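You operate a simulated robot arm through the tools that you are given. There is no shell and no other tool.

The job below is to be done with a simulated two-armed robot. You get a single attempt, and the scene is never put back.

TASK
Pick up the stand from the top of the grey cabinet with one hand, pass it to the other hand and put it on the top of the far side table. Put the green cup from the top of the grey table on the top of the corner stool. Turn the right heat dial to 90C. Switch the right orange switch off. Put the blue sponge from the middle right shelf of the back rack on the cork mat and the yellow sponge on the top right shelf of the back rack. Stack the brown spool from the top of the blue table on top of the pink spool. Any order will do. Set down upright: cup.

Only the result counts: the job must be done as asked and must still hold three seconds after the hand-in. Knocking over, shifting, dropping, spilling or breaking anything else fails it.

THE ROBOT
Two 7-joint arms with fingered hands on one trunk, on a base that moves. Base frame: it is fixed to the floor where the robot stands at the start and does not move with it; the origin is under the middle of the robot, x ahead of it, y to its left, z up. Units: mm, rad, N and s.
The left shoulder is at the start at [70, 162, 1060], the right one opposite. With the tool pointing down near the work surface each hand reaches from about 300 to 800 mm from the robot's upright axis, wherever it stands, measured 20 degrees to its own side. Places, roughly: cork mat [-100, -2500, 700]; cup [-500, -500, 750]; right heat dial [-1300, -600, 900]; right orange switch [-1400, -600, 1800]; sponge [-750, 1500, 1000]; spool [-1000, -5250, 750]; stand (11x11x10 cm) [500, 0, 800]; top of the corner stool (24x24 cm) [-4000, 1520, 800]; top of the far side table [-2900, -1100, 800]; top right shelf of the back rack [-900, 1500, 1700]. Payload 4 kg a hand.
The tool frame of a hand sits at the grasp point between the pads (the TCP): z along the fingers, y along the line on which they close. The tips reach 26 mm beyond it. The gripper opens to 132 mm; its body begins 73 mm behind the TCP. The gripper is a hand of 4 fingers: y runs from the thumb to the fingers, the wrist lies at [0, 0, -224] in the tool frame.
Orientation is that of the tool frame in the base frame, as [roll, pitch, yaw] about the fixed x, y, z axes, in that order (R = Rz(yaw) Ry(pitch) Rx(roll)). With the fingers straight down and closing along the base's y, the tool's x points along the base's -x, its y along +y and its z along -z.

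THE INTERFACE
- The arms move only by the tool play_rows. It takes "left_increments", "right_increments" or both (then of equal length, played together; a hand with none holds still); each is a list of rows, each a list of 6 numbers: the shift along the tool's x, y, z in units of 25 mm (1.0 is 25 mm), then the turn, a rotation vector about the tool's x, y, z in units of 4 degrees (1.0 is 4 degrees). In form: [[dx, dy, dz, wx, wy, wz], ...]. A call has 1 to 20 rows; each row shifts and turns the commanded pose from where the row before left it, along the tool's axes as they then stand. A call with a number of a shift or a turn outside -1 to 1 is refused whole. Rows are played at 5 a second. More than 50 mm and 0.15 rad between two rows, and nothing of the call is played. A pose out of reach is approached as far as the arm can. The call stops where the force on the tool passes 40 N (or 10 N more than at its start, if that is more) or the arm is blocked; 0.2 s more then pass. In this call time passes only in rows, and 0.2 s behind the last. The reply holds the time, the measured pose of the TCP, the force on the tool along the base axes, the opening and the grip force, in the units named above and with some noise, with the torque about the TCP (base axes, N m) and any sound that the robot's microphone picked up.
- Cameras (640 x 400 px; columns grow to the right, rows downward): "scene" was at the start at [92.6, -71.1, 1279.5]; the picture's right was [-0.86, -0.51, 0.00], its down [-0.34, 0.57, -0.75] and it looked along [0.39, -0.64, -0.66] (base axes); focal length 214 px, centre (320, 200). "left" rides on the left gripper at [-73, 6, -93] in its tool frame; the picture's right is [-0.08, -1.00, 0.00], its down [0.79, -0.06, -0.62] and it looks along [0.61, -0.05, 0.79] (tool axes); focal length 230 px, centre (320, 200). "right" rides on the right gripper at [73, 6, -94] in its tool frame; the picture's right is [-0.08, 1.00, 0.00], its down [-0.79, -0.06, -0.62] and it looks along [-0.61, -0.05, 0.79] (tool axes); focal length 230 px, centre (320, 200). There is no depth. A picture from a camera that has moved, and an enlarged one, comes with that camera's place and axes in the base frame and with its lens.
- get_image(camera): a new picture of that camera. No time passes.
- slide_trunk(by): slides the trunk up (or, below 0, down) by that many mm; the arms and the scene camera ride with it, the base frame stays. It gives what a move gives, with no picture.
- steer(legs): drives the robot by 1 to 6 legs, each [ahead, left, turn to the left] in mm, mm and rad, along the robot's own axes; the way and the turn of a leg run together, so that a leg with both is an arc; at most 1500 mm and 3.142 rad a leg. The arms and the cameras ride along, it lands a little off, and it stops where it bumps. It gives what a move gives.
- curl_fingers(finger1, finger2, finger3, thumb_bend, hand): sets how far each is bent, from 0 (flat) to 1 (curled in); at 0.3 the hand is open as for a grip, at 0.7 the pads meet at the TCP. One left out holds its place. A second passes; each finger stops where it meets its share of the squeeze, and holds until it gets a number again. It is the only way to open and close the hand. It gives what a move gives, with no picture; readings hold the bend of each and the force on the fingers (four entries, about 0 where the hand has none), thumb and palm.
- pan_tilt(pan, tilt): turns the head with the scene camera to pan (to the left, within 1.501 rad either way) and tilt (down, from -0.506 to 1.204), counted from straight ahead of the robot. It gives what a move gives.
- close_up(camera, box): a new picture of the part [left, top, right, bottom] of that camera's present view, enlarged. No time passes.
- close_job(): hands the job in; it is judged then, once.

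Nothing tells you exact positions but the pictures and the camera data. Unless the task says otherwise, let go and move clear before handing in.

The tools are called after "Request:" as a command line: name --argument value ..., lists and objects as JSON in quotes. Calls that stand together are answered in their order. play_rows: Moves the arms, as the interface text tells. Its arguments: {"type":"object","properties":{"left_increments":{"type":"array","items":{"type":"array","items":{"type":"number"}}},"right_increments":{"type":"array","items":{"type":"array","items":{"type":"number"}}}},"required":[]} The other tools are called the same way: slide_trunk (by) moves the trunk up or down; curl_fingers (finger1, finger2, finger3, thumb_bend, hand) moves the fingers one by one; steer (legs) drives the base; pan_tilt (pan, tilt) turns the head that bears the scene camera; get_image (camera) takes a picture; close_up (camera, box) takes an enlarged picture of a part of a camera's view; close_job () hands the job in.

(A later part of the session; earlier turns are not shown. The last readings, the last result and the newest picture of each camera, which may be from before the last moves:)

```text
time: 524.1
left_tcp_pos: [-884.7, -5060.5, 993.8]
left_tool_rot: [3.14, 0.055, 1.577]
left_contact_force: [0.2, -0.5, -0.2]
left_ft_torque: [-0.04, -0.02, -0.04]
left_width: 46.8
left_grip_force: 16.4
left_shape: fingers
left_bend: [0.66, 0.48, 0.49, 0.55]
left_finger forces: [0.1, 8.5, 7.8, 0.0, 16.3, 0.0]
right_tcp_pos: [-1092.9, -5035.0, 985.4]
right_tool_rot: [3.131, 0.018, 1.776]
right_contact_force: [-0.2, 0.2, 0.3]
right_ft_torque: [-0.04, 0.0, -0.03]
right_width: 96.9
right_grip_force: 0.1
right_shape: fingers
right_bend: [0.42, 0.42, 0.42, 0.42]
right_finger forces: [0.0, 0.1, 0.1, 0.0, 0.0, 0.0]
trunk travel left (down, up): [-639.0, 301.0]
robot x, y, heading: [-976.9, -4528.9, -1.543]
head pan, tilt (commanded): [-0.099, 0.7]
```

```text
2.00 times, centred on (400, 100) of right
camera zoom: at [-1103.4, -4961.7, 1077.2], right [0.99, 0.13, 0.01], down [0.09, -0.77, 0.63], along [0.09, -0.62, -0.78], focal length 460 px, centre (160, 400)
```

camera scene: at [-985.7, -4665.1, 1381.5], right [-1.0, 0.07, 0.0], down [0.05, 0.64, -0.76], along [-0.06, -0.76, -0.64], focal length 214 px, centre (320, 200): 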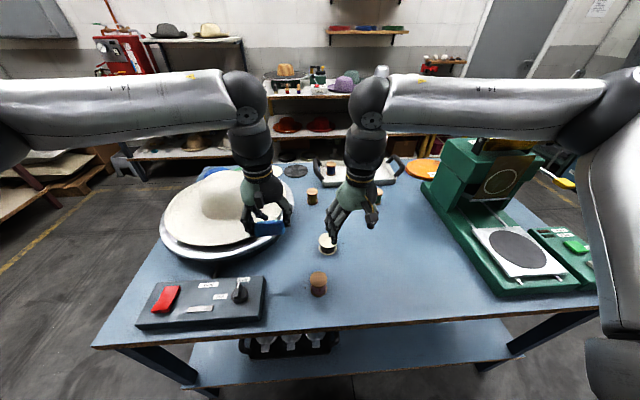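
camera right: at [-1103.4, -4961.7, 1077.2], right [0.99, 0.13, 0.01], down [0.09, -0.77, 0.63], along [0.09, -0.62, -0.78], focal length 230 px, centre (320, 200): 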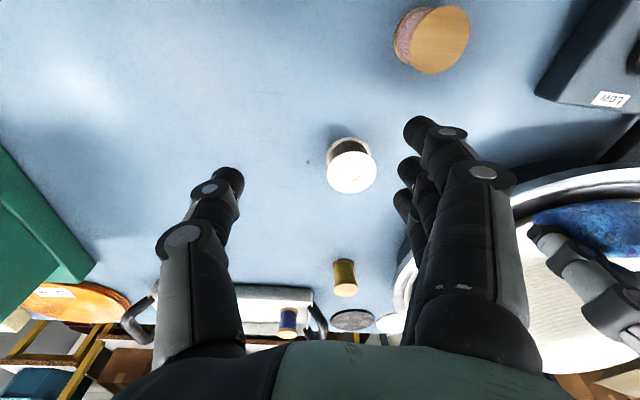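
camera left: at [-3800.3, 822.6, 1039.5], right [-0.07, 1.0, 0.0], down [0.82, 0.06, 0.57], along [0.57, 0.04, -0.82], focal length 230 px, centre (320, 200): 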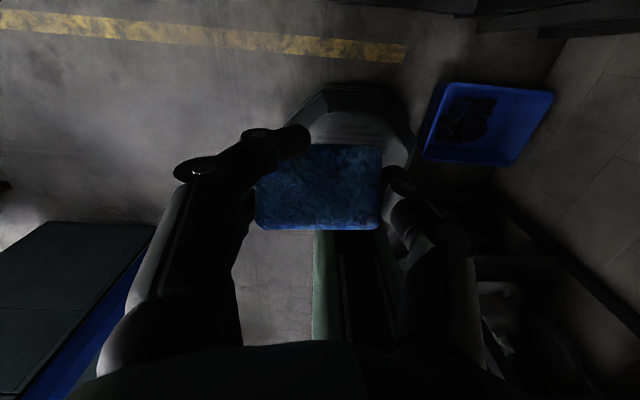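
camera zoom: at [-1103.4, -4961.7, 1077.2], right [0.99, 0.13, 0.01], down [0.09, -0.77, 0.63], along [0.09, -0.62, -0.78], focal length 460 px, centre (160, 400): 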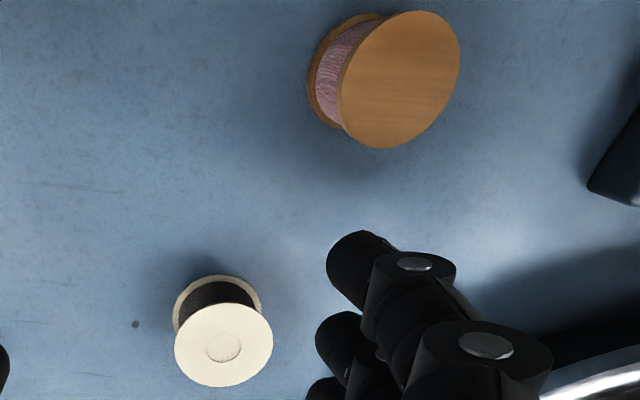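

Triangulated: the brown spool's top is at [-1044, -5104, 839] and the pink spool's top at [-1004, -4964, 854]. I will move the right hand over the brown spool.

Request:
play_rows --right_increments '[[-0.78, 0.34, 0, 0, 0, 0], [-0.78, 0.34, 0, 0, 0, 0], [-0.78, 0.34, 0, 0, 0, 0], [-0.78, 0.34, 0, 0, 0, 0], [0, 0, 1, 0, 0, 0], [0, 0, 1, 0, 0, 0], [0, 0, 0.6, 0, 0, 0]]'

Request:
get_image --camera "right"

Request:
close_up --camera "scene" --box '[280, 200, 400, 290]'

```text
time: 525.8
left_tcp_pos: [-884.8, -5060.2, 994.0]
left_tool_rot: [3.14, 0.056, 1.576]
left_contact_force: [-0.8, -0.4, -0.3]
left_ft_torque: [-0.01, 0.03, -0.03]
left_width: 46.9
left_grip_force: 16.7
left_shape: fingers
left_bend: [0.66, 0.48, 0.49, 0.55]
left_finger forces: [0.0, 8.3, 7.8, 0.1, 16.3, 0.1]
right_tcp_pos: [-1041.6, -5105.8, 920.8]
right_tool_rot: [3.129, 0.017, 1.777]
right_contact_force: [0.3, 0.6, 0.9]
right_ft_torque: [0.02, -0.03, 0.02]
right_width: 96.7
right_grip_force: 0.1
right_shape: fingers
right_bend: [0.42, 0.42, 0.42, 0.42]
right_finger forces: [0.0, 0.0, 0.0, 0.1, 0.1, 0.0]
trunk travel left (down, up): [-639.0, 301.0]
robot x, y, heading: [-977.5, -4528.7, -1.544]
head pan, tilt (commanded): [-0.099, 0.7]
```

```text
taken
camera right: at [-1051.9, -5031.5, 1012.1], right [0.99, 0.13, 0.01], down [0.09, -0.77, 0.63], along [0.09, -0.62, -0.78], focal length 230 px, centre (320, 200)
```

right: 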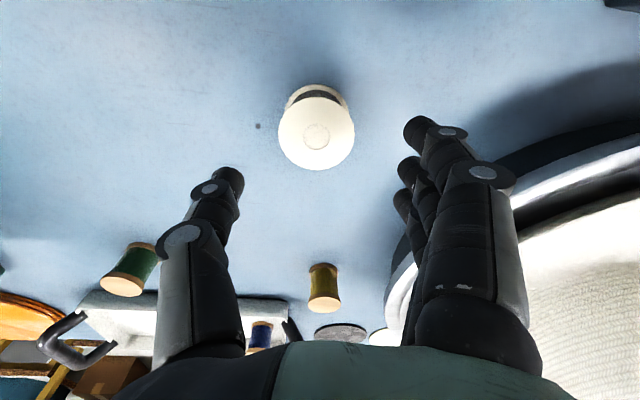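

```text
4.44 times, centred on (340, 245) of scene
camera zoom: at [-985.5, -4665.2, 1381.4], right [-1.0, 0.07, 0.0], down [0.05, 0.64, -0.76], along [-0.06, -0.76, -0.64], focal length 953 px, centre (231, 0)
```

zoom: 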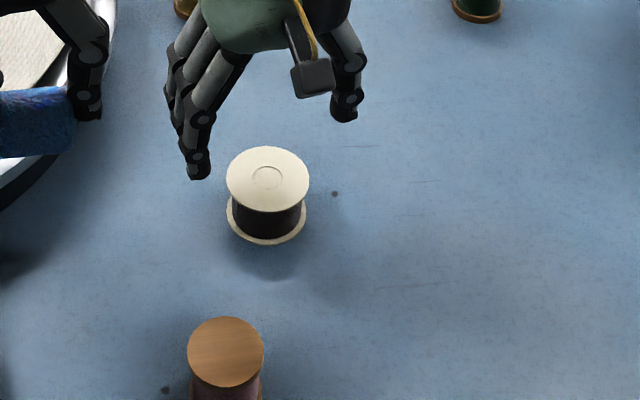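

It is centred within a few millimetres. I will descend to the spool and grip it.

Request:
play_rows --right_increments '[[-0.05, -0.12, 0.9, 0, 0, 0], [0, 0, 0.9, 0, 0, 0], [0, 0, 0.9, 0, 0, 0], [0, 0, 0.7, 0, 0, 0]]'

Request:
get_image --camera "right"

Request:
close_up --camera "scene" --box '[280, 200, 400, 290]'

```text
time: 526.8
left_tcp_pos: [-884.9, -5059.7, 992.6]
left_tool_rot: [3.138, 0.056, 1.576]
left_contact_force: [-0.2, 0.1, -0.4]
left_ft_torque: [-0.04, 0.02, -0.03]
left_width: 46.9
left_grip_force: 16.3
left_shape: fingers
left_bend: [0.66, 0.48, 0.49, 0.55]
left_finger forces: [0.0, 8.3, 7.8, 0.0, 16.4, 0.0]
right_tcp_pos: [-1044.4, -5107.4, 835.6]
right_tool_rot: [3.131, 0.017, 1.775]
right_contact_force: [0.2, 0.8, -0.2]
right_ft_torque: [0.0, 0.0, 0.01]
right_width: 96.6
right_grip_force: 0.0
right_shape: fingers
right_bend: [0.42, 0.42, 0.42, 0.42]
right_finger forces: [0.1, 0.1, 0.1, 0.0, 0.0, 0.0]
trunk travel left (down, up): [-639.0, 301.0]
robot x, y, heading: [-983.4, -4531.0, -1.543]
head pan, tilt (commanded): [-0.099, 0.7]
```

```text
taken
camera right: at [-1054.4, -5034.3, 927.5], right [0.99, 0.13, 0.01], down [0.09, -0.77, 0.63], along [0.09, -0.62, -0.78], focal length 230 px, centre (320, 200)
```

right: 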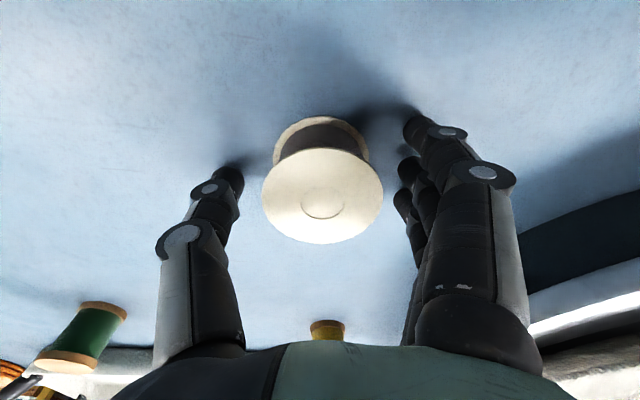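

```text
4.44 times, centred on (340, 245) of scene
camera zoom: at [-985.8, -4665.7, 1381.4], right [-1.0, 0.07, 0.0], down [0.05, 0.64, -0.76], along [-0.06, -0.76, -0.64], focal length 953 px, centre (231, 0)
```

zoom: 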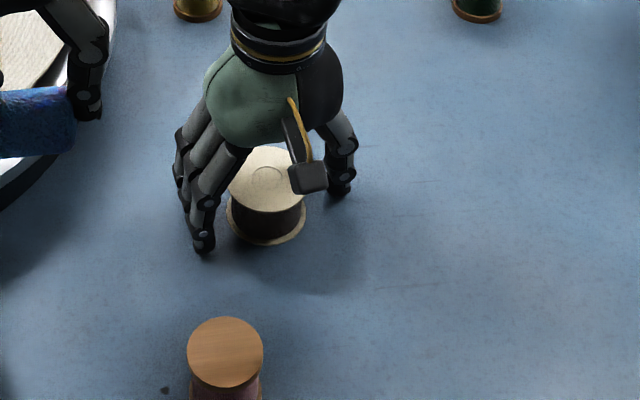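

The spool is between the digits. I will close the hand on it.

Request:
curl_fingers --hand "right" --finger1 0.64 --finger2 0.64 --finger3 0.64 --thumb_bend 0.64

Request:
get_image --camera "right"

```text
time: 527.8
left_tcp_pos: [-884.4, -5060.0, 993.1]
left_tool_rot: [3.138, 0.057, 1.576]
left_contact_force: [-0.4, 0.6, -1.4]
left_ft_torque: [0.01, -0.01, 0.01]
left_width: 46.8
left_grip_force: 16.5
left_shape: fingers
left_bend: [0.66, 0.48, 0.49, 0.55]
left_finger forces: [0.0, 8.3, 7.8, 0.0, 16.3, 0.0]
right_tcp_pos: [-1043.5, -5106.7, 835.7]
right_tool_rot: [3.131, 0.017, 1.774]
right_contact_force: [0.2, 0.5, 1.0]
right_ft_torque: [-0.01, 0.02, 0.03]
right_width: 53.6
right_grip_force: 14.5
right_shape: fingers
right_bend: [0.58, 0.54, 0.59, 0.58]
right_finger forces: [4.4, 6.8, 3.4, 0.1, 14.5, 0.0]
trunk travel left (down, up): [-639.0, 301.0]
robot x, y, heading: [-982.3, -4529.7, -1.545]
head pan, tilt (commanded): [-0.099, 0.7]
```

```text
taken
camera right: at [-1054.2, -5034.1, 927.9], right [0.99, 0.13, 0.01], down [0.09, -0.77, 0.63], along [0.09, -0.62, -0.78], focal length 230 px, centre (320, 200)
```

right: 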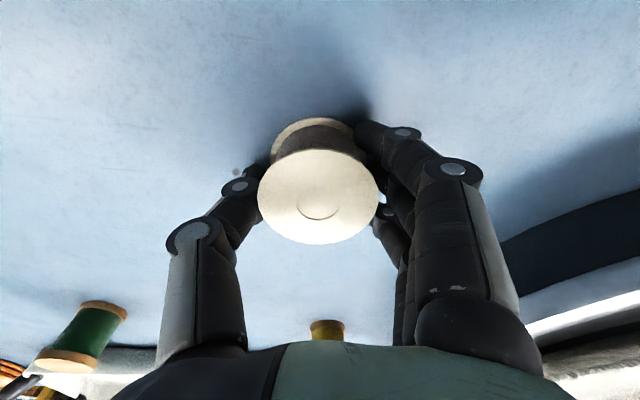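

Gripped with about 14 N on all digits. I will lift it straight up.

Request:
play_rows --right_increments '[[0, 0, -0.4, 0, 0, 0], [0, 0, -0.8, 0, 0, 0], [0, 0, -1, 0, 0, 0], [0, 0, -1, 0, 0, 0], [0, 0, -0.8, 0, 0, 0]]'

Request:
get_image --camera "right"

Request:
close_up --camera "scene" --box '[280, 180, 400, 300]'

```text
time: 529.0
left_tcp_pos: [-885.0, -5060.1, 993.5]
left_tool_rot: [3.139, 0.057, 1.577]
left_contact_force: [0.3, 0.3, 0.1]
left_ft_torque: [-0.01, 0.0, 0.0]
left_width: 46.4
left_grip_force: 16.3
left_shape: fingers
left_bend: [0.66, 0.48, 0.49, 0.55]
left_finger forces: [0.1, 8.4, 7.8, 0.1, 16.3, 0.0]
right_tcp_pos: [-1047.5, -5106.5, 937.0]
right_tool_rot: [3.131, 0.018, 1.774]
right_contact_force: [0.1, 0.3, -1.0]
right_ft_torque: [0.05, -0.01, 0.0]
right_width: 53.3
right_grip_force: 15.1
right_shape: fingers
right_bend: [0.58, 0.54, 0.59, 0.58]
right_finger forces: [4.6, 6.8, 3.7, 0.1, 14.6, 0.1]
trunk travel left (down, up): [-639.0, 301.0]
robot x, y, heading: [-981.8, -4530.1, -1.541]
head pan, tilt (commanded): [-0.099, 0.7]
```

```text
taken
camera right: at [-1058.3, -5032.7, 1029.5], right [0.99, 0.13, 0.01], down [0.09, -0.77, 0.63], along [0.09, -0.62, -0.78], focal length 230 px, centre (320, 200)
```

right: 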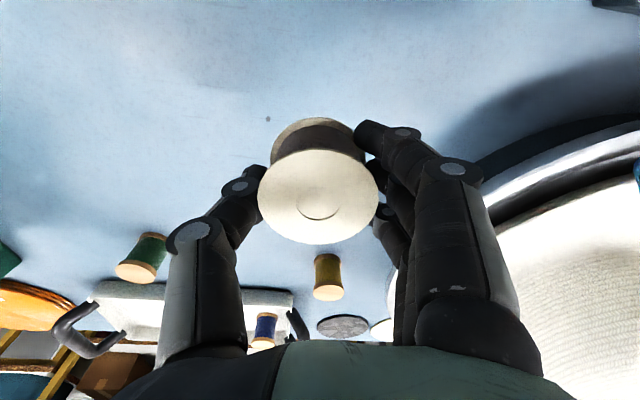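

```text
3.33 times, centred on (340, 240) of scene
camera zoom: at [-985.4, -4664.6, 1381.4], right [-1.0, 0.07, 0.0], down [0.05, 0.64, -0.77], along [-0.06, -0.76, -0.64], focal length 715 px, centre (253, 67)
```

zoom: 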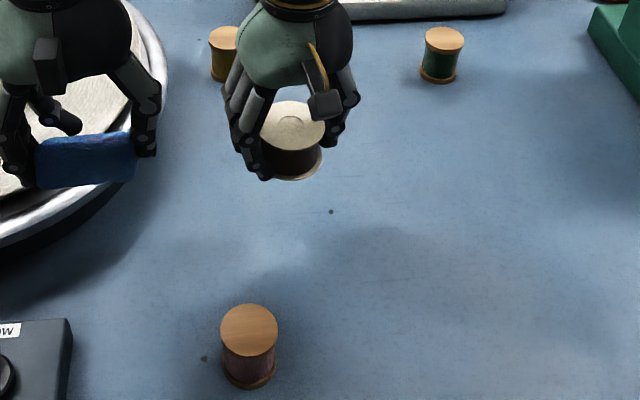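

The brown spool is lifted level. I will carry it over the pink spool and check the alignment.

Request:
play_rows --right_increments '[[0.833, 0.48, 0, 0, 0, 0], [0.833, 0.48, 0, 0, 0, 0], [0.833, 0.48, 0, 0, 0, 0], [0.833, 0.48, 0, 0, 0, 0], [0.833, 0.48, 0, 0, 0, 0], [0.833, 0.48, 0, 0, 0, 0], [0, 0, 0, 0, 0, 0]]'

Request:
get_image --camera "right"

Request:
close_up --camera "scene" --box '[260, 200, 380, 320]'

Request:
get_image --camera "left"

```text
time: 530.5
left_tcp_pos: [-885.4, -5060.1, 994.6]
left_tool_rot: [3.137, 0.055, 1.576]
left_contact_force: [1.0, -1.1, -0.3]
left_ft_torque: [0.0, 0.01, 0.01]
left_width: 46.9
left_grip_force: 15.9
left_shape: fingers
left_bend: [0.66, 0.48, 0.49, 0.55]
left_finger forces: [0.0, 8.3, 7.8, 0.0, 16.3, 0.0]
right_tcp_pos: [-1002.8, -4971.5, 934.8]
right_tool_rot: [3.131, 0.018, 1.777]
right_contact_force: [0.8, 0.2, -0.4]
right_ft_torque: [-0.03, 0.0, 0.0]
right_width: 53.3
right_grip_force: 14.6
right_shape: fingers
right_bend: [0.58, 0.54, 0.59, 0.58]
right_finger forces: [4.5, 6.8, 3.7, 0.0, 14.4, 0.1]
trunk travel left (down, up): [-639.0, 301.0]
robot x, y, heading: [-981.5, -4530.8, -1.544]
head pan, tilt (commanded): [-0.099, 0.7]
```

```text
taken
camera right: at [-1012.3, -4897.3, 1027.3], right [0.99, 0.13, 0.01], down [0.09, -0.77, 0.63], along [0.09, -0.62, -0.78], focal length 230 px, centre (320, 200)
```

right: 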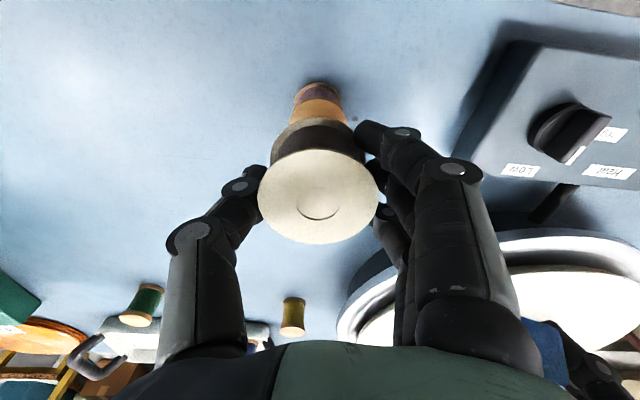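

```text
3.33 times, centred on (320, 260) of scene
camera zoom: at [-985.8, -4665.5, 1381.4], right [-1.0, 0.07, 0.0], down [0.05, 0.64, -0.76], along [-0.06, -0.76, -0.64], focal length 715 px, centre (320, 0)
```

zoom: 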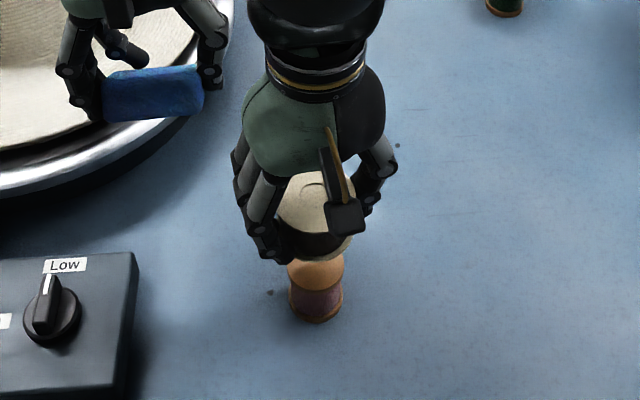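

```text
taken
camera left: at [-879.0, -5129.5, 1091.1], right [-1.0, -0.08, 0.0], down [-0.07, 0.82, 0.57], along [-0.05, 0.57, -0.82], focal length 230 px, centre (320, 200)
```

left: 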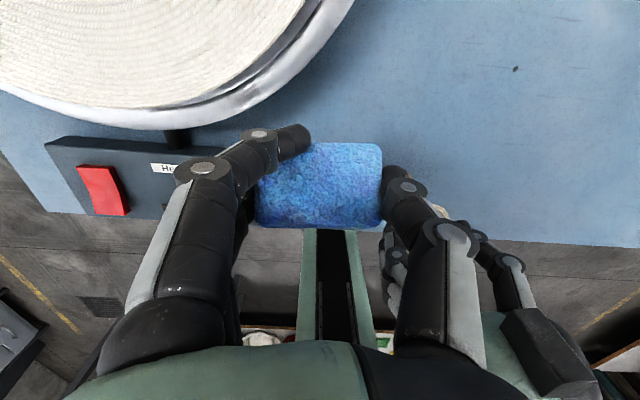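

The brown spool is aligned over the pink one within a few millimetres. I will lower it, finishing in small steps.

Request:
play_rows --right_increments '[[0.05, 0, 0.7, 0, 0, 0], [0, 0, 0.7, 0, 0, 0], [0, 0, 0, 0, 0, 0]]'

Request:
close_up --camera "scene" --box '[260, 200, 380, 320]'

Request:
get_image --camera "right"

```text
time: 531.4
left_tcp_pos: [-885.2, -5059.9, 994.0]
left_tool_rot: [3.139, 0.056, 1.577]
left_contact_force: [-0.5, 0.2, -0.2]
left_ft_torque: [0.0, -0.03, -0.02]
left_width: 46.9
left_grip_force: 15.6
left_shape: fingers
left_bend: [0.66, 0.48, 0.49, 0.55]
left_finger forces: [0.1, 8.4, 7.8, 0.1, 16.4, 0.0]
right_tcp_pos: [-1001.9, -4968.8, 899.2]
right_tool_rot: [3.131, 0.018, 1.776]
right_contact_force: [-0.5, 0.4, -0.4]
right_ft_torque: [-0.01, -0.04, 0.01]
right_width: 53.4
right_grip_force: 15.4
right_shape: fingers
right_bend: [0.58, 0.54, 0.59, 0.58]
right_finger forces: [4.7, 6.8, 3.7, 0.0, 14.5, 0.0]
trunk travel left (down, up): [-639.0, 301.0]
robot x, y, heading: [-978.9, -4531.2, -1.547]
head pan, tilt (commanded): [-0.099, 0.7]
```

```text
3.33 times, centred on (320, 260) of scene
camera zoom: at [-985.5, -4664.7, 1381.5], right [-1.0, 0.07, 0.0], down [0.05, 0.64, -0.77], along [-0.06, -0.76, -0.64], focal length 715 px, centre (320, 0)
```

zoom: 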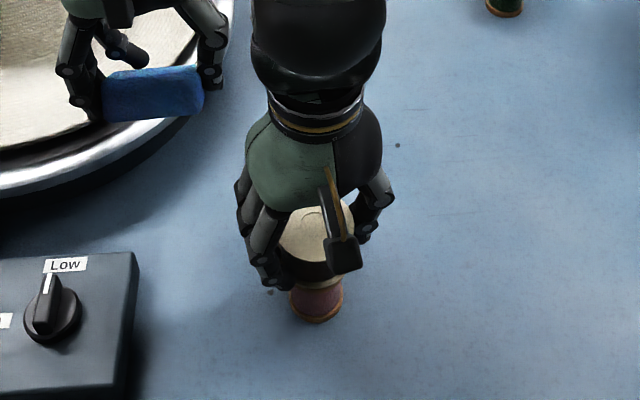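

```text
taken
camera right: at [-1011.9, -4895.6, 992.0], right [0.99, 0.13, 0.01], down [0.09, -0.77, 0.63], along [0.09, -0.62, -0.78], focal length 230 px, centre (320, 200)
```

right: 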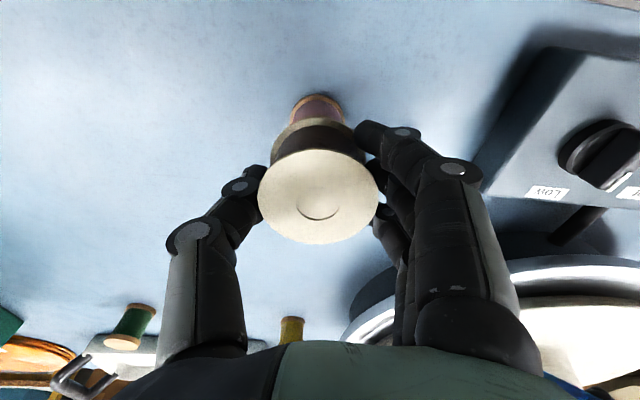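

About 9 mm remain. I will step down 3 mm at a time.

Request:
play_rows --right_increments '[[0, 0, 0.16, 0, 0, 0], [0, 0, 0, 0, 0, 0]]'

Request:
play_rows --right_increments '[[0, 0, 0.12, 0, 0, 0], [0, 0, 0, 0, 0, 0]]'

Request:
play_rows --right_increments '[[0, 0, 0.12, 0, 0, 0], [0, 0, 0, 0, 0, 0]]'

```text
time: 532.0
left_tcp_pos: [-884.2, -5059.2, 994.3]
left_tool_rot: [3.14, 0.055, 1.576]
left_contact_force: [-0.3, 0.1, -0.2]
left_ft_torque: [0.02, 0.02, 0.05]
left_width: 46.6
left_grip_force: 15.9
left_shape: fingers
left_bend: [0.66, 0.48, 0.49, 0.55]
left_finger forces: [0.1, 8.4, 7.7, 0.0, 16.4, 0.0]
right_tcp_pos: [-1002.9, -4968.2, 895.5]
right_tool_rot: [3.131, 0.018, 1.777]
right_contact_force: [0.5, -0.4, -0.4]
right_ft_torque: [0.01, 0.02, 0.01]
right_width: 53.2
right_grip_force: 14.3
right_shape: fingers
right_bend: [0.58, 0.54, 0.59, 0.58]
right_finger forces: [4.7, 6.8, 3.8, 0.0, 14.5, 0.0]
trunk travel left (down, up): [-639.0, 301.0]
robot x, y, heading: [-983.0, -4528.0, -1.541]
head pan, tilt (commanded): [-0.099, 0.7]
```

```text
time: 532.5
left_tcp_pos: [-885.1, -5060.5, 993.8]
left_tool_rot: [3.139, 0.056, 1.576]
left_contact_force: [-0.6, 0.1, 0.5]
left_ft_torque: [-0.02, -0.01, -0.02]
left_width: 47.1
left_grip_force: 16.4
left_shape: fingers
left_bend: [0.66, 0.48, 0.49, 0.55]
left_finger forces: [0.0, 8.4, 7.8, 0.0, 16.3, 0.0]
right_tcp_pos: [-1002.2, -4968.9, 892.6]
right_tool_rot: [3.131, 0.017, 1.774]
right_contact_force: [-0.1, -0.5, -0.3]
right_ft_torque: [-0.02, 0.0, 0.0]
right_width: 53.7
right_grip_force: 15.2
right_shape: fingers
right_bend: [0.58, 0.54, 0.59, 0.58]
right_finger forces: [4.7, 6.9, 3.7, 0.0, 14.5, 0.0]
trunk travel left (down, up): [-639.0, 301.0]
robot x, y, heading: [-978.9, -4528.9, -1.545]
head pan, tilt (commanded): [-0.099, 0.7]
```

```text
time: 533.1
left_tcp_pos: [-883.3, -5059.7, 995.1]
left_tool_rot: [3.14, 0.057, 1.575]
left_contact_force: [-0.7, 0.3, -0.2]
left_ft_torque: [0.0, -0.02, 0.0]
left_width: 47.1
left_grip_force: 16.1
left_shape: fingers
left_bend: [0.66, 0.48, 0.49, 0.55]
left_finger forces: [0.0, 8.4, 7.8, 0.0, 16.3, 0.0]
right_tcp_pos: [-1000.9, -4969.3, 890.2]
right_tool_rot: [3.131, 0.017, 1.775]
right_contact_force: [0.3, 0.0, -0.6]
right_ft_torque: [0.03, 0.01, 0.0]
right_width: 53.3
right_grip_force: 14.9
right_shape: fingers
right_bend: [0.58, 0.54, 0.59, 0.58]
right_finger forces: [4.7, 6.8, 3.7, 0.0, 14.5, 0.0]
trunk travel left (down, up): [-639.0, 301.0]
robot x, y, heading: [-981.0, -4528.7, -1.545]
head pan, tilt (commanded): [-0.099, 0.7]
```

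Request:
play_rows --right_increments '[[0, 0, 0.1, 0, 0, 0], [0, 0, 0, 0, 0, 0]]'

Request:
play_rows --right_increments '[[0, 0, 0.1, 0, 0, 0], [0, 0, 0, 0, 0, 0]]'

Request:
close_up --camera "scene" --box '[280, 225, 360, 305]'

```text
time: 533.8
left_tcp_pos: [-885.0, -5059.6, 992.8]
left_tool_rot: [3.14, 0.055, 1.576]
left_contact_force: [-0.1, 0.4, -0.3]
left_ft_torque: [0.03, 0.01, 0.0]
left_width: 47.0
left_grip_force: 16.2
left_shape: fingers
left_bend: [0.66, 0.48, 0.49, 0.55]
left_finger forces: [0.0, 8.4, 7.8, 0.0, 16.2, 0.0]
right_tcp_pos: [-999.7, -4970.8, 889.6]
right_tool_rot: [3.131, 0.019, 1.776]
right_contact_force: [-0.1, -0.1, 6.1]
right_ft_torque: [-0.03, 0.05, 0.03]
right_width: 53.3
right_grip_force: 15.1
right_shape: fingers
right_bend: [0.58, 0.54, 0.59, 0.58]
right_finger forces: [4.9, 6.9, 4.0, 0.0, 15.1, 0.0]
trunk travel left (down, up): [-639.0, 301.0]
robot x, y, heading: [-981.5, -4533.5, -1.544]
head pan, tilt (commanded): [-0.099, 0.7]
```

```text
time: 534.4
left_tcp_pos: [-884.6, -5059.1, 995.0]
left_tool_rot: [3.139, 0.058, 1.576]
left_contact_force: [-0.4, -0.1, -0.9]
left_ft_torque: [0.01, -0.02, 0.01]
left_width: 46.6
left_grip_force: 16.1
left_shape: fingers
left_bend: [0.66, 0.48, 0.49, 0.55]
left_finger forces: [0.1, 8.3, 7.8, 0.0, 16.3, 0.1]
right_tcp_pos: [-1001.0, -4969.6, 887.9]
right_tool_rot: [3.13, 0.021, 1.776]
right_contact_force: [-0.2, -2.8, 23.7]
right_ft_torque: [-0.06, 0.1, -0.01]
right_width: 53.3
right_grip_force: 16.9
right_shape: fingers
right_bend: [0.6, 0.56, 0.61, 0.59]
right_finger forces: [4.9, 7.6, 4.6, 0.0, 16.8, 0.1]
trunk travel left (down, up): [-639.0, 301.0]
robot x, y, heading: [-981.5, -4530.3, -1.545]
head pan, tilt (commanded): [-0.099, 0.7]
```

```text
5.00 times, centred on (320, 265) of scene
camera zoom: at [-985.5, -4663.4, 1381.9], right [-1.0, 0.07, 0.0], down [0.05, 0.64, -0.77], along [-0.06, -0.76, -0.64], focal length 1072 px, centre (320, -125)
```

zoom: 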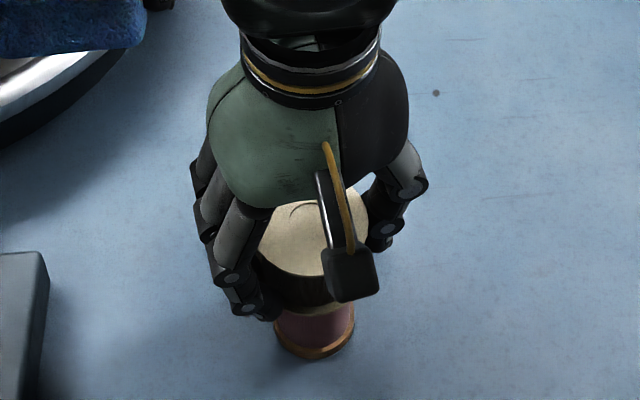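

The spool is resting on the pink one. I will ease off 2 mm and open the hand gently.

Request:
play_rows --right_increments '[[0, 0, -0.09, 0, 0, 0], [0, 0, 0, 0, 0, 0]]'

Request:
curl_fingers --hand "right" --finger1 0.5 --finger2 0.5 --finger3 0.5 --thumb_bend 0.5

Request:
curl_fingers --hand "right" --finger1 0.4 --finger2 0.4 --finger3 0.4 --thumb_bend 0.4

Request:
get_image --camera "right"

Request:
close_up --camera "scene" --box '[280, 225, 360, 305]'

```text
time: 535.0
left_tcp_pos: [-885.7, -5059.1, 994.6]
left_tool_rot: [3.14, 0.058, 1.577]
left_contact_force: [-0.7, 0.1, 0.5]
left_ft_torque: [0.02, -0.02, 0.02]
left_width: 46.9
left_grip_force: 16.8
left_shape: fingers
left_bend: [0.66, 0.48, 0.49, 0.55]
left_finger forces: [0.0, 8.4, 7.7, 0.1, 16.3, 0.0]
right_tcp_pos: [-1001.0, -4969.6, 887.4]
right_tool_rot: [3.13, 0.017, 1.777]
right_contact_force: [0.2, -3.1, 12.3]
right_ft_torque: [-0.08, -0.01, 0.05]
right_width: 53.4
right_grip_force: 16.7
right_shape: fingers
right_bend: [0.6, 0.56, 0.61, 0.59]
right_finger forces: [5.0, 7.7, 4.7, 0.0, 15.7, 0.0]
trunk travel left (down, up): [-639.0, 301.0]
robot x, y, heading: [-979.3, -4527.3, -1.544]
head pan, tilt (commanded): [-0.099, 0.7]
```

```text
time: 536.0
left_tcp_pos: [-884.6, -5058.6, 993.3]
left_tool_rot: [3.138, 0.057, 1.577]
left_contact_force: [-0.8, 0.4, -0.3]
left_ft_torque: [0.0, 0.0, 0.03]
left_width: 46.9
left_grip_force: 16.2
left_shape: fingers
left_bend: [0.66, 0.48, 0.49, 0.55]
left_finger forces: [0.0, 8.4, 7.8, 0.0, 16.2, 0.0]
right_tcp_pos: [-1000.2, -4969.1, 887.8]
right_tool_rot: [3.13, 0.018, 1.776]
right_contact_force: [-0.1, -0.3, -0.1]
right_ft_torque: [0.02, -0.04, 0.02]
right_width: 70.0
right_grip_force: 0.0
right_shape: fingers
right_bend: [0.5, 0.5, 0.5, 0.5]
right_finger forces: [0.0, 0.0, 0.1, 0.0, 0.0, 0.1]
trunk travel left (down, up): [-639.0, 301.0]
robot x, y, heading: [-980.6, -4528.3, -1.54]
head pan, tilt (commanded): [-0.099, 0.7]
```

```text
time: 537.0
left_tcp_pos: [-885.1, -5059.3, 994.2]
left_tool_rot: [3.139, 0.056, 1.575]
left_contact_force: [-0.9, -0.4, -1.1]
left_ft_torque: [-0.01, 0.0, 0.0]
left_width: 46.9
left_grip_force: 15.4
left_shape: fingers
left_bend: [0.66, 0.48, 0.49, 0.55]
left_finger forces: [0.0, 8.4, 7.8, 0.1, 16.3, 0.1]
right_tcp_pos: [-1001.4, -4970.1, 887.7]
right_tool_rot: [3.132, 0.018, 1.775]
right_contact_force: [0.2, 0.0, -0.8]
right_ft_torque: [0.04, 0.02, 0.0]
right_width: 103.0
right_grip_force: 0.1
right_shape: fingers
right_bend: [0.4, 0.4, 0.4, 0.4]
right_finger forces: [0.0, 0.1, 0.1, 0.1, 0.1, 0.0]
trunk travel left (down, up): [-639.0, 301.0]
robot x, y, heading: [-981.7, -4527.4, -1.547]
head pan, tilt (commanded): [-0.099, 0.7]
```

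```text
taken
camera right: at [-1010.8, -4896.3, 979.9], right [0.99, 0.13, 0.01], down [0.09, -0.77, 0.63], along [0.09, -0.62, -0.78], focal length 230 px, centre (320, 200)
```

right: 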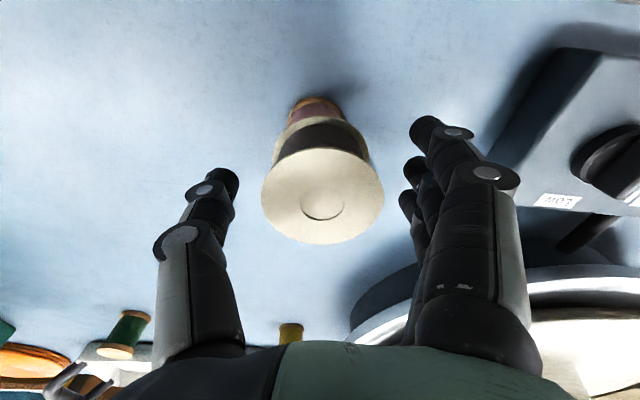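

```text
5.00 times, centred on (320, 265) of scene
camera zoom: at [-985.6, -4665.1, 1381.4], right [-1.0, 0.07, 0.0], down [0.05, 0.64, -0.76], along [-0.06, -0.76, -0.64], focal length 1072 px, centre (320, -125)
```

zoom: 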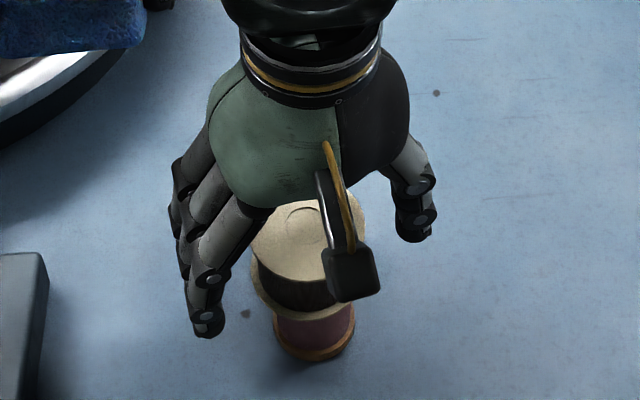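

The brown spool sits on the pink one. I will lift the right hand straight up and check.

Request:
play_rows --right_increments '[[0, 0, -0.5, 0, 0, 0], [0, 0, -0.8, 0, 0, 0], [0, 0, -1, 0, 0, 0], [0, 0, -1, 0, 0, 0], [0, 0, -1, 0, 0, 0]]'

Request:
close_up --camera "scene" --box '[260, 200, 380, 320]'

Request:
get_image --camera "right"

```text
time: 538.1
left_tcp_pos: [-884.9, -5059.3, 994.4]
left_tool_rot: [3.142, 0.057, 1.577]
left_contact_force: [-0.5, 0.6, -0.9]
left_ft_torque: [0.01, 0.0, -0.04]
left_width: 46.8
left_grip_force: 16.2
left_shape: fingers
left_bend: [0.66, 0.48, 0.49, 0.55]
left_finger forces: [0.0, 8.5, 7.9, 0.1, 16.3, 0.0]
right_tcp_pos: [-1001.6, -4966.7, 994.9]
right_tool_rot: [3.133, 0.017, 1.776]
right_contact_force: [0.5, 0.0, 0.8]
right_ft_torque: [0.01, 0.0, -0.02]
right_width: 103.1
right_grip_force: 0.1
right_shape: fingers
right_bend: [0.4, 0.4, 0.4, 0.4]
right_finger forces: [0.0, 0.0, 0.0, 0.0, 0.0, 0.0]
trunk travel left (down, up): [-639.0, 301.0]
robot x, y, heading: [-979.9, -4530.7, -1.542]
head pan, tilt (commanded): [-0.099, 0.7]
```

```text
3.33 times, centred on (320, 260) of scene
camera zoom: at [-985.5, -4664.3, 1381.5], right [-1.0, 0.07, 0.0], down [0.05, 0.64, -0.77], along [-0.06, -0.76, -0.64], focal length 715 px, centre (320, 0)
```

zoom: 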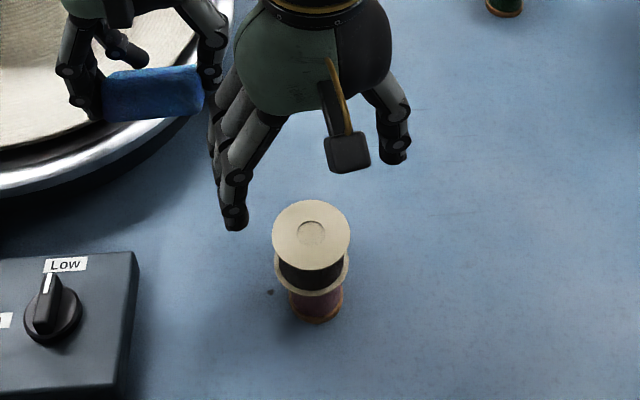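

```text
taken
camera right: at [-1011.7, -4893.7, 1087.0], right [0.99, 0.13, 0.01], down [0.09, -0.77, 0.63], along [0.09, -0.62, -0.78], focal length 230 px, centre (320, 200)
```

right: 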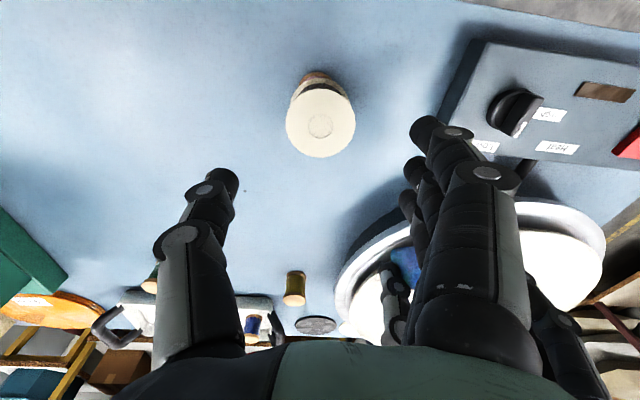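

The spools are stacked neatly. I will back away from the table and look north-east for the cork mat.

Request:
steer --legs '[[-620, 0, 0], [0, 0, 1.54]]'

Request:
pan_tilt --pan 0.5 --tilt 0.4

Request:
get_image --camera "scene"

Request:
pan_tilt --pan 1.3 --tilt 0.5

Request:
get_image --camera "scene"

```text
time: 545.4
left_tcp_pos: [-466.4, -3834.0, 993.4]
left_tool_rot: [3.139, 0.056, 3.113]
left_contact_force: [-0.3, -0.2, -0.2]
left_ft_torque: [0.02, -0.01, 0.02]
left_width: 46.9
left_grip_force: 16.1
left_shape: fingers
left_bend: [0.66, 0.48, 0.49, 0.55]
left_finger forces: [0.1, 8.3, 7.6, 0.0, 16.2, 0.0]
right_tcp_pos: [-561.5, -3946.9, 994.2]
right_tool_rot: [3.132, 0.019, -2.971]
right_contact_force: [-0.4, -0.1, 0.6]
right_ft_torque: [0.02, 0.02, -0.01]
right_width: 103.0
right_grip_force: 0.1
right_shape: fingers
right_bend: [0.4, 0.4, 0.4, 0.4]
right_finger forces: [0.1, 0.0, 0.1, 0.0, 0.0, 0.0]
trunk travel left (down, up): [-639.0, 301.0]
robot x, y, heading: [-998.7, -3909.4, -0.004]
head pan, tilt (commanded): [-0.099, 0.7]
```

```text
time: 546.4
left_tcp_pos: [-466.1, -3834.5, 993.8]
left_tool_rot: [3.14, 0.057, 3.114]
left_contact_force: [0.7, -0.3, 0.4]
left_ft_torque: [0.0, -0.01, 0.0]
left_width: 47.1
left_grip_force: 15.9
left_shape: fingers
left_bend: [0.66, 0.48, 0.49, 0.55]
left_finger forces: [0.0, 8.4, 7.6, 0.0, 16.3, 0.0]
right_tcp_pos: [-562.5, -3947.4, 994.6]
right_tool_rot: [3.132, 0.016, -2.97]
right_contact_force: [1.1, -0.9, 0.4]
right_ft_torque: [0.0, -0.01, 0.04]
right_width: 103.0
right_grip_force: 0.2
right_shape: fingers
right_bend: [0.4, 0.4, 0.4, 0.4]
right_finger forces: [0.0, 0.0, 0.0, 0.1, 0.1, 0.0]
trunk travel left (down, up): [-639.0, 301.0]
robot x, y, heading: [-997.6, -3908.7, -0.011]
head pan, tilt (commanded): [0.499, 0.4]
```

```text
taken
camera scene: at [-866.5, -3866.0, 1408.2], right [0.47, -0.88, 0.0], down [-0.34, -0.18, -0.92], along [0.81, 0.43, -0.39], focal length 214 px, centre (320, 200)
```

scene: 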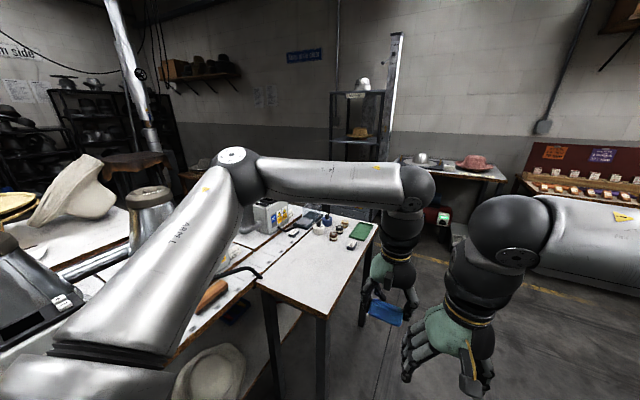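

```text
time: 547.5
left_tcp_pos: [-466.0, -3831.9, 994.1]
left_tool_rot: [3.139, 0.057, 3.114]
left_contact_force: [0.7, -0.6, 1.0]
left_ft_torque: [0.01, 0.01, 0.01]
left_width: 46.8
left_grip_force: 16.5
left_shape: fingers
left_bend: [0.66, 0.48, 0.49, 0.55]
left_finger forces: [0.1, 8.4, 7.7, 0.0, 16.3, 0.0]
right_tcp_pos: [-561.3, -3947.5, 994.3]
right_tool_rot: [3.132, 0.018, -2.97]
right_contact_force: [0.1, 0.0, 0.0]
right_ft_torque: [0.02, 0.01, 0.0]
right_width: 103.2
right_grip_force: 0.1
right_shape: fingers
right_bend: [0.4, 0.4, 0.4, 0.4]
right_finger forces: [0.0, 0.0, 0.0, 0.1, 0.0, 0.0]
trunk travel left (down, up): [-639.0, 301.0]
robot x, y, heading: [-997.0, -3915.5, -0.008]
head pan, tilt (commanded): [1.3, 0.499]
```

```text
taken
camera scene: at [-923.1, -3822.2, 1399.2], right [0.96, -0.28, 0.0], down [-0.13, -0.46, -0.88], along [0.24, 0.84, -0.48], focal length 214 px, centre (320, 200)
```

scene: 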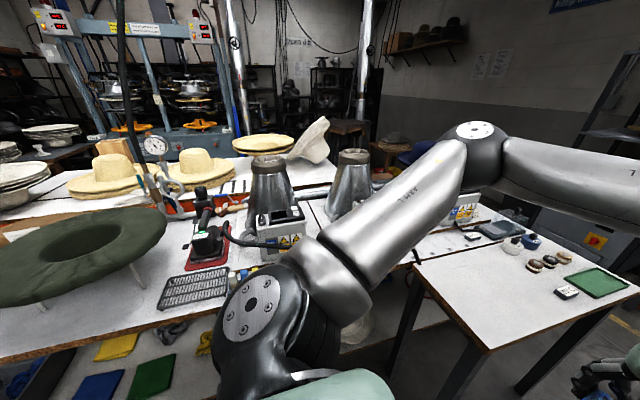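

The press with its two control boxes is visible across the hat table. I will go east around the tables and then north, looking for the cork mat from that side.

Request:
steer --legs '[[850, -40, 0], [850, 0, 0]]'

Request:
pan_tilt --pan 1.2 --tilt 0.4

Request:
get_image --camera "scene"

Request:
pan_tilt --pan 0.2 --tilt 0.4

Request:
get_image --camera "scene"

```text
time: 556.2
left_tcp_pos: [1241.5, -3897.1, 993.4]
left_tool_rot: [3.14, 0.056, 3.103]
left_contact_force: [-0.6, -0.7, -0.4]
left_ft_torque: [0.01, -0.03, -0.01]
left_width: 46.9
left_grip_force: 16.1
left_shape: fingers
left_bend: [0.66, 0.48, 0.49, 0.55]
left_finger forces: [0.0, 8.4, 7.7, 0.0, 16.3, 0.0]
right_tcp_pos: [1144.8, -4009.6, 994.5]
right_tool_rot: [3.132, 0.017, -2.981]
right_contact_force: [0.0, -0.2, 1.1]
right_ft_torque: [0.02, 0.02, 0.01]
right_width: 102.9
right_grip_force: 0.0
right_shape: fingers
right_bend: [0.4, 0.4, 0.4, 0.4]
right_finger forces: [0.1, 0.0, 0.0, 0.0, 0.1, 0.1]
trunk travel left (down, up): [-639.0, 301.0]
robot x, y, heading: [711.6, -3970.1, -0.018]
head pan, tilt (commanded): [1.3, 0.499]
```

```text
time: 556.9
left_tcp_pos: [1241.1, -3897.9, 993.5]
left_tool_rot: [3.141, 0.057, 3.103]
left_contact_force: [-0.5, -0.2, 0.0]
left_ft_torque: [0.01, -0.02, 0.01]
left_width: 46.8
left_grip_force: 15.8
left_shape: fingers
left_bend: [0.66, 0.48, 0.49, 0.55]
left_finger forces: [0.1, 8.4, 7.7, 0.0, 16.2, 0.0]
right_tcp_pos: [1145.2, -4010.8, 994.5]
right_tool_rot: [3.132, 0.02, -2.979]
right_contact_force: [0.0, 0.1, 0.2]
right_ft_torque: [0.01, -0.01, -0.01]
right_width: 103.2
right_grip_force: 0.1
right_shape: fingers
right_bend: [0.4, 0.4, 0.4, 0.4]
right_finger forces: [0.1, 0.0, 0.0, 0.1, 0.0, 0.0]
trunk travel left (down, up): [-639.0, 301.0]
robot x, y, heading: [709.5, -3969.4, -0.018]
head pan, tilt (commanded): [1.201, 0.4]
```

```text
taken
camera scene: at [794.1, -3883.7, 1408.2], right [0.93, -0.38, 0.0], down [-0.15, -0.36, -0.92], along [0.35, 0.85, -0.39], focal length 214 px, centre (320, 200)
```

scene: 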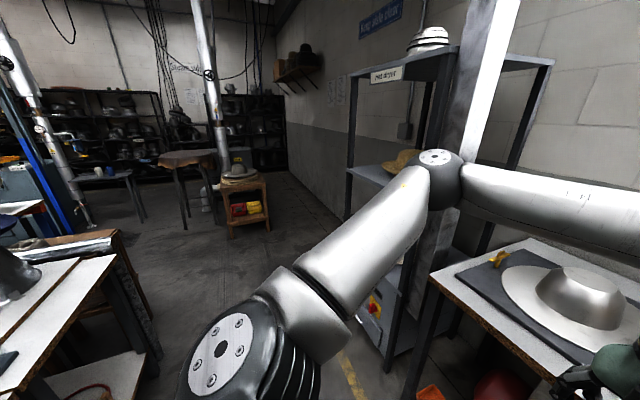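

```text
time: 558.1
left_tcp_pos: [1242.5, -3897.3, 993.6]
left_tool_rot: [3.14, 0.058, 3.101]
left_contact_force: [-0.4, -0.1, -0.1]
left_ft_torque: [0.0, 0.01, 0.0]
left_width: 47.0
left_grip_force: 16.3
left_shape: fingers
left_bend: [0.66, 0.48, 0.49, 0.55]
left_finger forces: [0.1, 8.3, 7.7, 0.1, 16.3, 0.1]
right_tcp_pos: [1143.9, -4011.1, 993.4]
right_tool_rot: [3.132, 0.02, -2.98]
right_contact_force: [0.1, -0.1, -0.4]
right_ft_torque: [0.0, 0.01, -0.03]
right_width: 103.3
right_grip_force: 0.1
right_shape: fingers
right_bend: [0.4, 0.4, 0.4, 0.4]
right_finger forces: [0.0, 0.0, 0.0, 0.0, 0.0, 0.0]
trunk travel left (down, up): [-639.0, 301.0]
robot x, y, heading: [706.8, -3970.4, -0.021]
head pan, tilt (commanded): [0.201, 0.4]
```

```text
taken
camera scene: at [849.9, -3952.4, 1408.3], right [0.18, -0.98, 0.0], down [-0.38, -0.07, -0.92], along [0.91, 0.17, -0.39], focal length 214 px, centre (320, 200)
```

scene: 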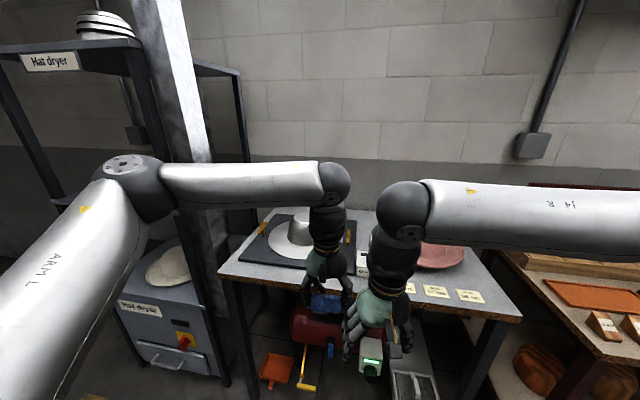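

The way north is open between the tables and the hat dryer. I will back up a little, turn left to face north and drive up alongside the tables.

Request:
steer --legs '[[-160, 0, 0], [0, 0, 1.59]]'

Request:
pan_tilt --pan 0.7 --tilt 0.45

Request:
get_image --camera "scene"

```text
time: 563.3
left_tcp_pos: [479.1, -3434.8, 992.6]
left_tool_rot: [3.139, 0.057, -1.611]
left_contact_force: [0.7, 0.3, -0.4]
left_ft_torque: [-0.01, -0.02, 0.0]
left_width: 46.8
left_grip_force: 16.8
left_shape: fingers
left_bend: [0.66, 0.48, 0.49, 0.55]
left_finger forces: [0.0, 8.4, 7.7, 0.1, 16.3, 0.0]
right_tcp_pos: [591.1, -3532.6, 994.9]
right_tool_rot: [3.131, 0.017, -1.409]
right_contact_force: [0.3, -0.9, -0.3]
right_ft_torque: [0.0, 0.0, -0.01]
right_width: 102.9
right_grip_force: 0.0
right_shape: fingers
right_bend: [0.4, 0.4, 0.4, 0.4]
right_finger forces: [0.0, 0.0, 0.0, 0.0, 0.1, 0.1]
trunk travel left (down, up): [-639.0, 301.0]
robot x, y, heading: [550.5, -3965.2, 1.561]
head pan, tilt (commanded): [0.201, 0.4]
```

```text
time: 564.3
left_tcp_pos: [480.0, -3434.5, 994.1]
left_tool_rot: [3.141, 0.056, -1.611]
left_contact_force: [0.2, -0.5, 0.6]
left_ft_torque: [-0.02, 0.02, -0.05]
left_width: 47.0
left_grip_force: 16.0
left_shape: fingers
left_bend: [0.66, 0.48, 0.49, 0.55]
left_finger forces: [0.0, 8.3, 7.8, 0.0, 16.3, 0.1]
right_tcp_pos: [591.5, -3531.0, 993.8]
right_tool_rot: [3.129, 0.017, -1.411]
right_contact_force: [1.0, -0.3, -0.1]
right_ft_torque: [0.0, 0.0, -0.01]
right_width: 103.2
right_grip_force: 0.1
right_shape: fingers
right_bend: [0.4, 0.4, 0.4, 0.4]
right_finger forces: [0.0, 0.0, 0.0, 0.0, 0.0, 0.1]
trunk travel left (down, up): [-639.0, 301.0]
robot x, y, heading: [548.8, -3966.8, 1.552]
head pan, tilt (commanded): [0.7, 0.45]
```

```text
taken
camera scene: at [492.6, -3844.4, 1403.6], right [0.78, 0.63, 0.0], down [0.27, -0.34, -0.9], along [-0.57, 0.7, -0.44], focal length 214 px, centre (320, 200)
```

scene: 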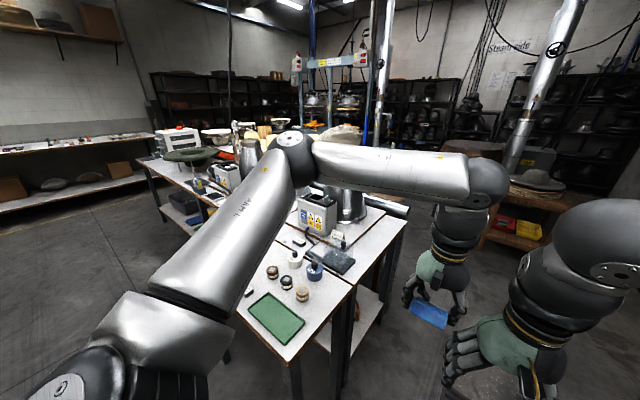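

I see the table with the green cutting mat and jars. I will shift a little right for elbow clearance and drive north.

Request:
steer --legs '[[300, -110, 0.015], [1100, 0, 0]]'

Request:
pan_tilt --pan 1.2 --tilt 0.55

Request:
get_image --camera "scene"

```text
time: 571.6
left_tcp_pos: [611.8, -2038.8, 993.8]
left_tool_rot: [3.139, 0.058, -1.616]
left_contact_force: [0.4, 0.5, -0.3]
left_ft_torque: [0.01, -0.03, 0.01]
left_width: 46.7
left_grip_force: 16.4
left_shape: fingers
left_bend: [0.66, 0.48, 0.49, 0.55]
left_finger forces: [0.1, 8.3, 7.7, 0.0, 16.3, 0.0]
right_tcp_pos: [724.4, -2136.5, 994.7]
right_tool_rot: [3.132, 0.017, -1.417]
right_contact_force: [-0.2, 0.8, 0.6]
right_ft_torque: [-0.03, 0.01, 0.01]
right_width: 102.9
right_grip_force: 0.0
right_shape: fingers
right_bend: [0.4, 0.4, 0.4, 0.4]
right_finger forces: [0.0, 0.0, 0.0, 0.0, 0.0, 0.0]
trunk travel left (down, up): [-639.0, 301.0]
robot x, y, heading: [681.5, -2570.2, 1.548]
head pan, tilt (commanded): [0.7, 0.45]
```

```text
time: 572.5
left_tcp_pos: [611.5, -2038.2, 994.6]
left_tool_rot: [3.14, 0.056, -1.615]
left_contact_force: [0.4, -0.4, -0.4]
left_ft_torque: [0.0, 0.03, -0.02]
left_width: 47.0
left_grip_force: 15.7
left_shape: fingers
left_bend: [0.66, 0.48, 0.49, 0.55]
left_finger forces: [0.1, 8.4, 7.7, 0.0, 16.3, 0.0]
right_tcp_pos: [723.1, -2136.2, 993.8]
right_tool_rot: [3.131, 0.018, -1.413]
right_contact_force: [0.3, 0.6, -0.1]
right_ft_torque: [-0.01, 0.02, -0.01]
right_width: 103.2
right_grip_force: 0.1
right_shape: fingers
right_bend: [0.4, 0.4, 0.4, 0.4]
right_finger forces: [0.1, 0.1, 0.0, 0.0, 0.0, 0.0]
trunk travel left (down, up): [-639.0, 301.0]
robot x, y, heading: [682.1, -2571.8, 1.546]
head pan, tilt (commanded): [1.201, 0.55]
```

```text
taken
camera scene: at [598.4, -2485.1, 1394.6], right [0.38, 0.92, 0.0], down [0.48, -0.2, -0.85], along [-0.79, 0.33, -0.52], focal length 214 px, centre (320, 200)
```

scene: 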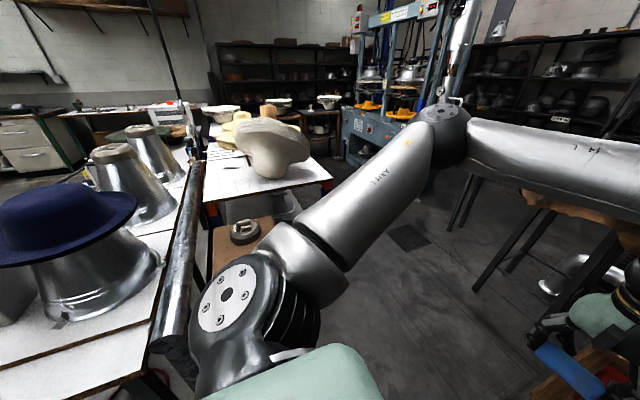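

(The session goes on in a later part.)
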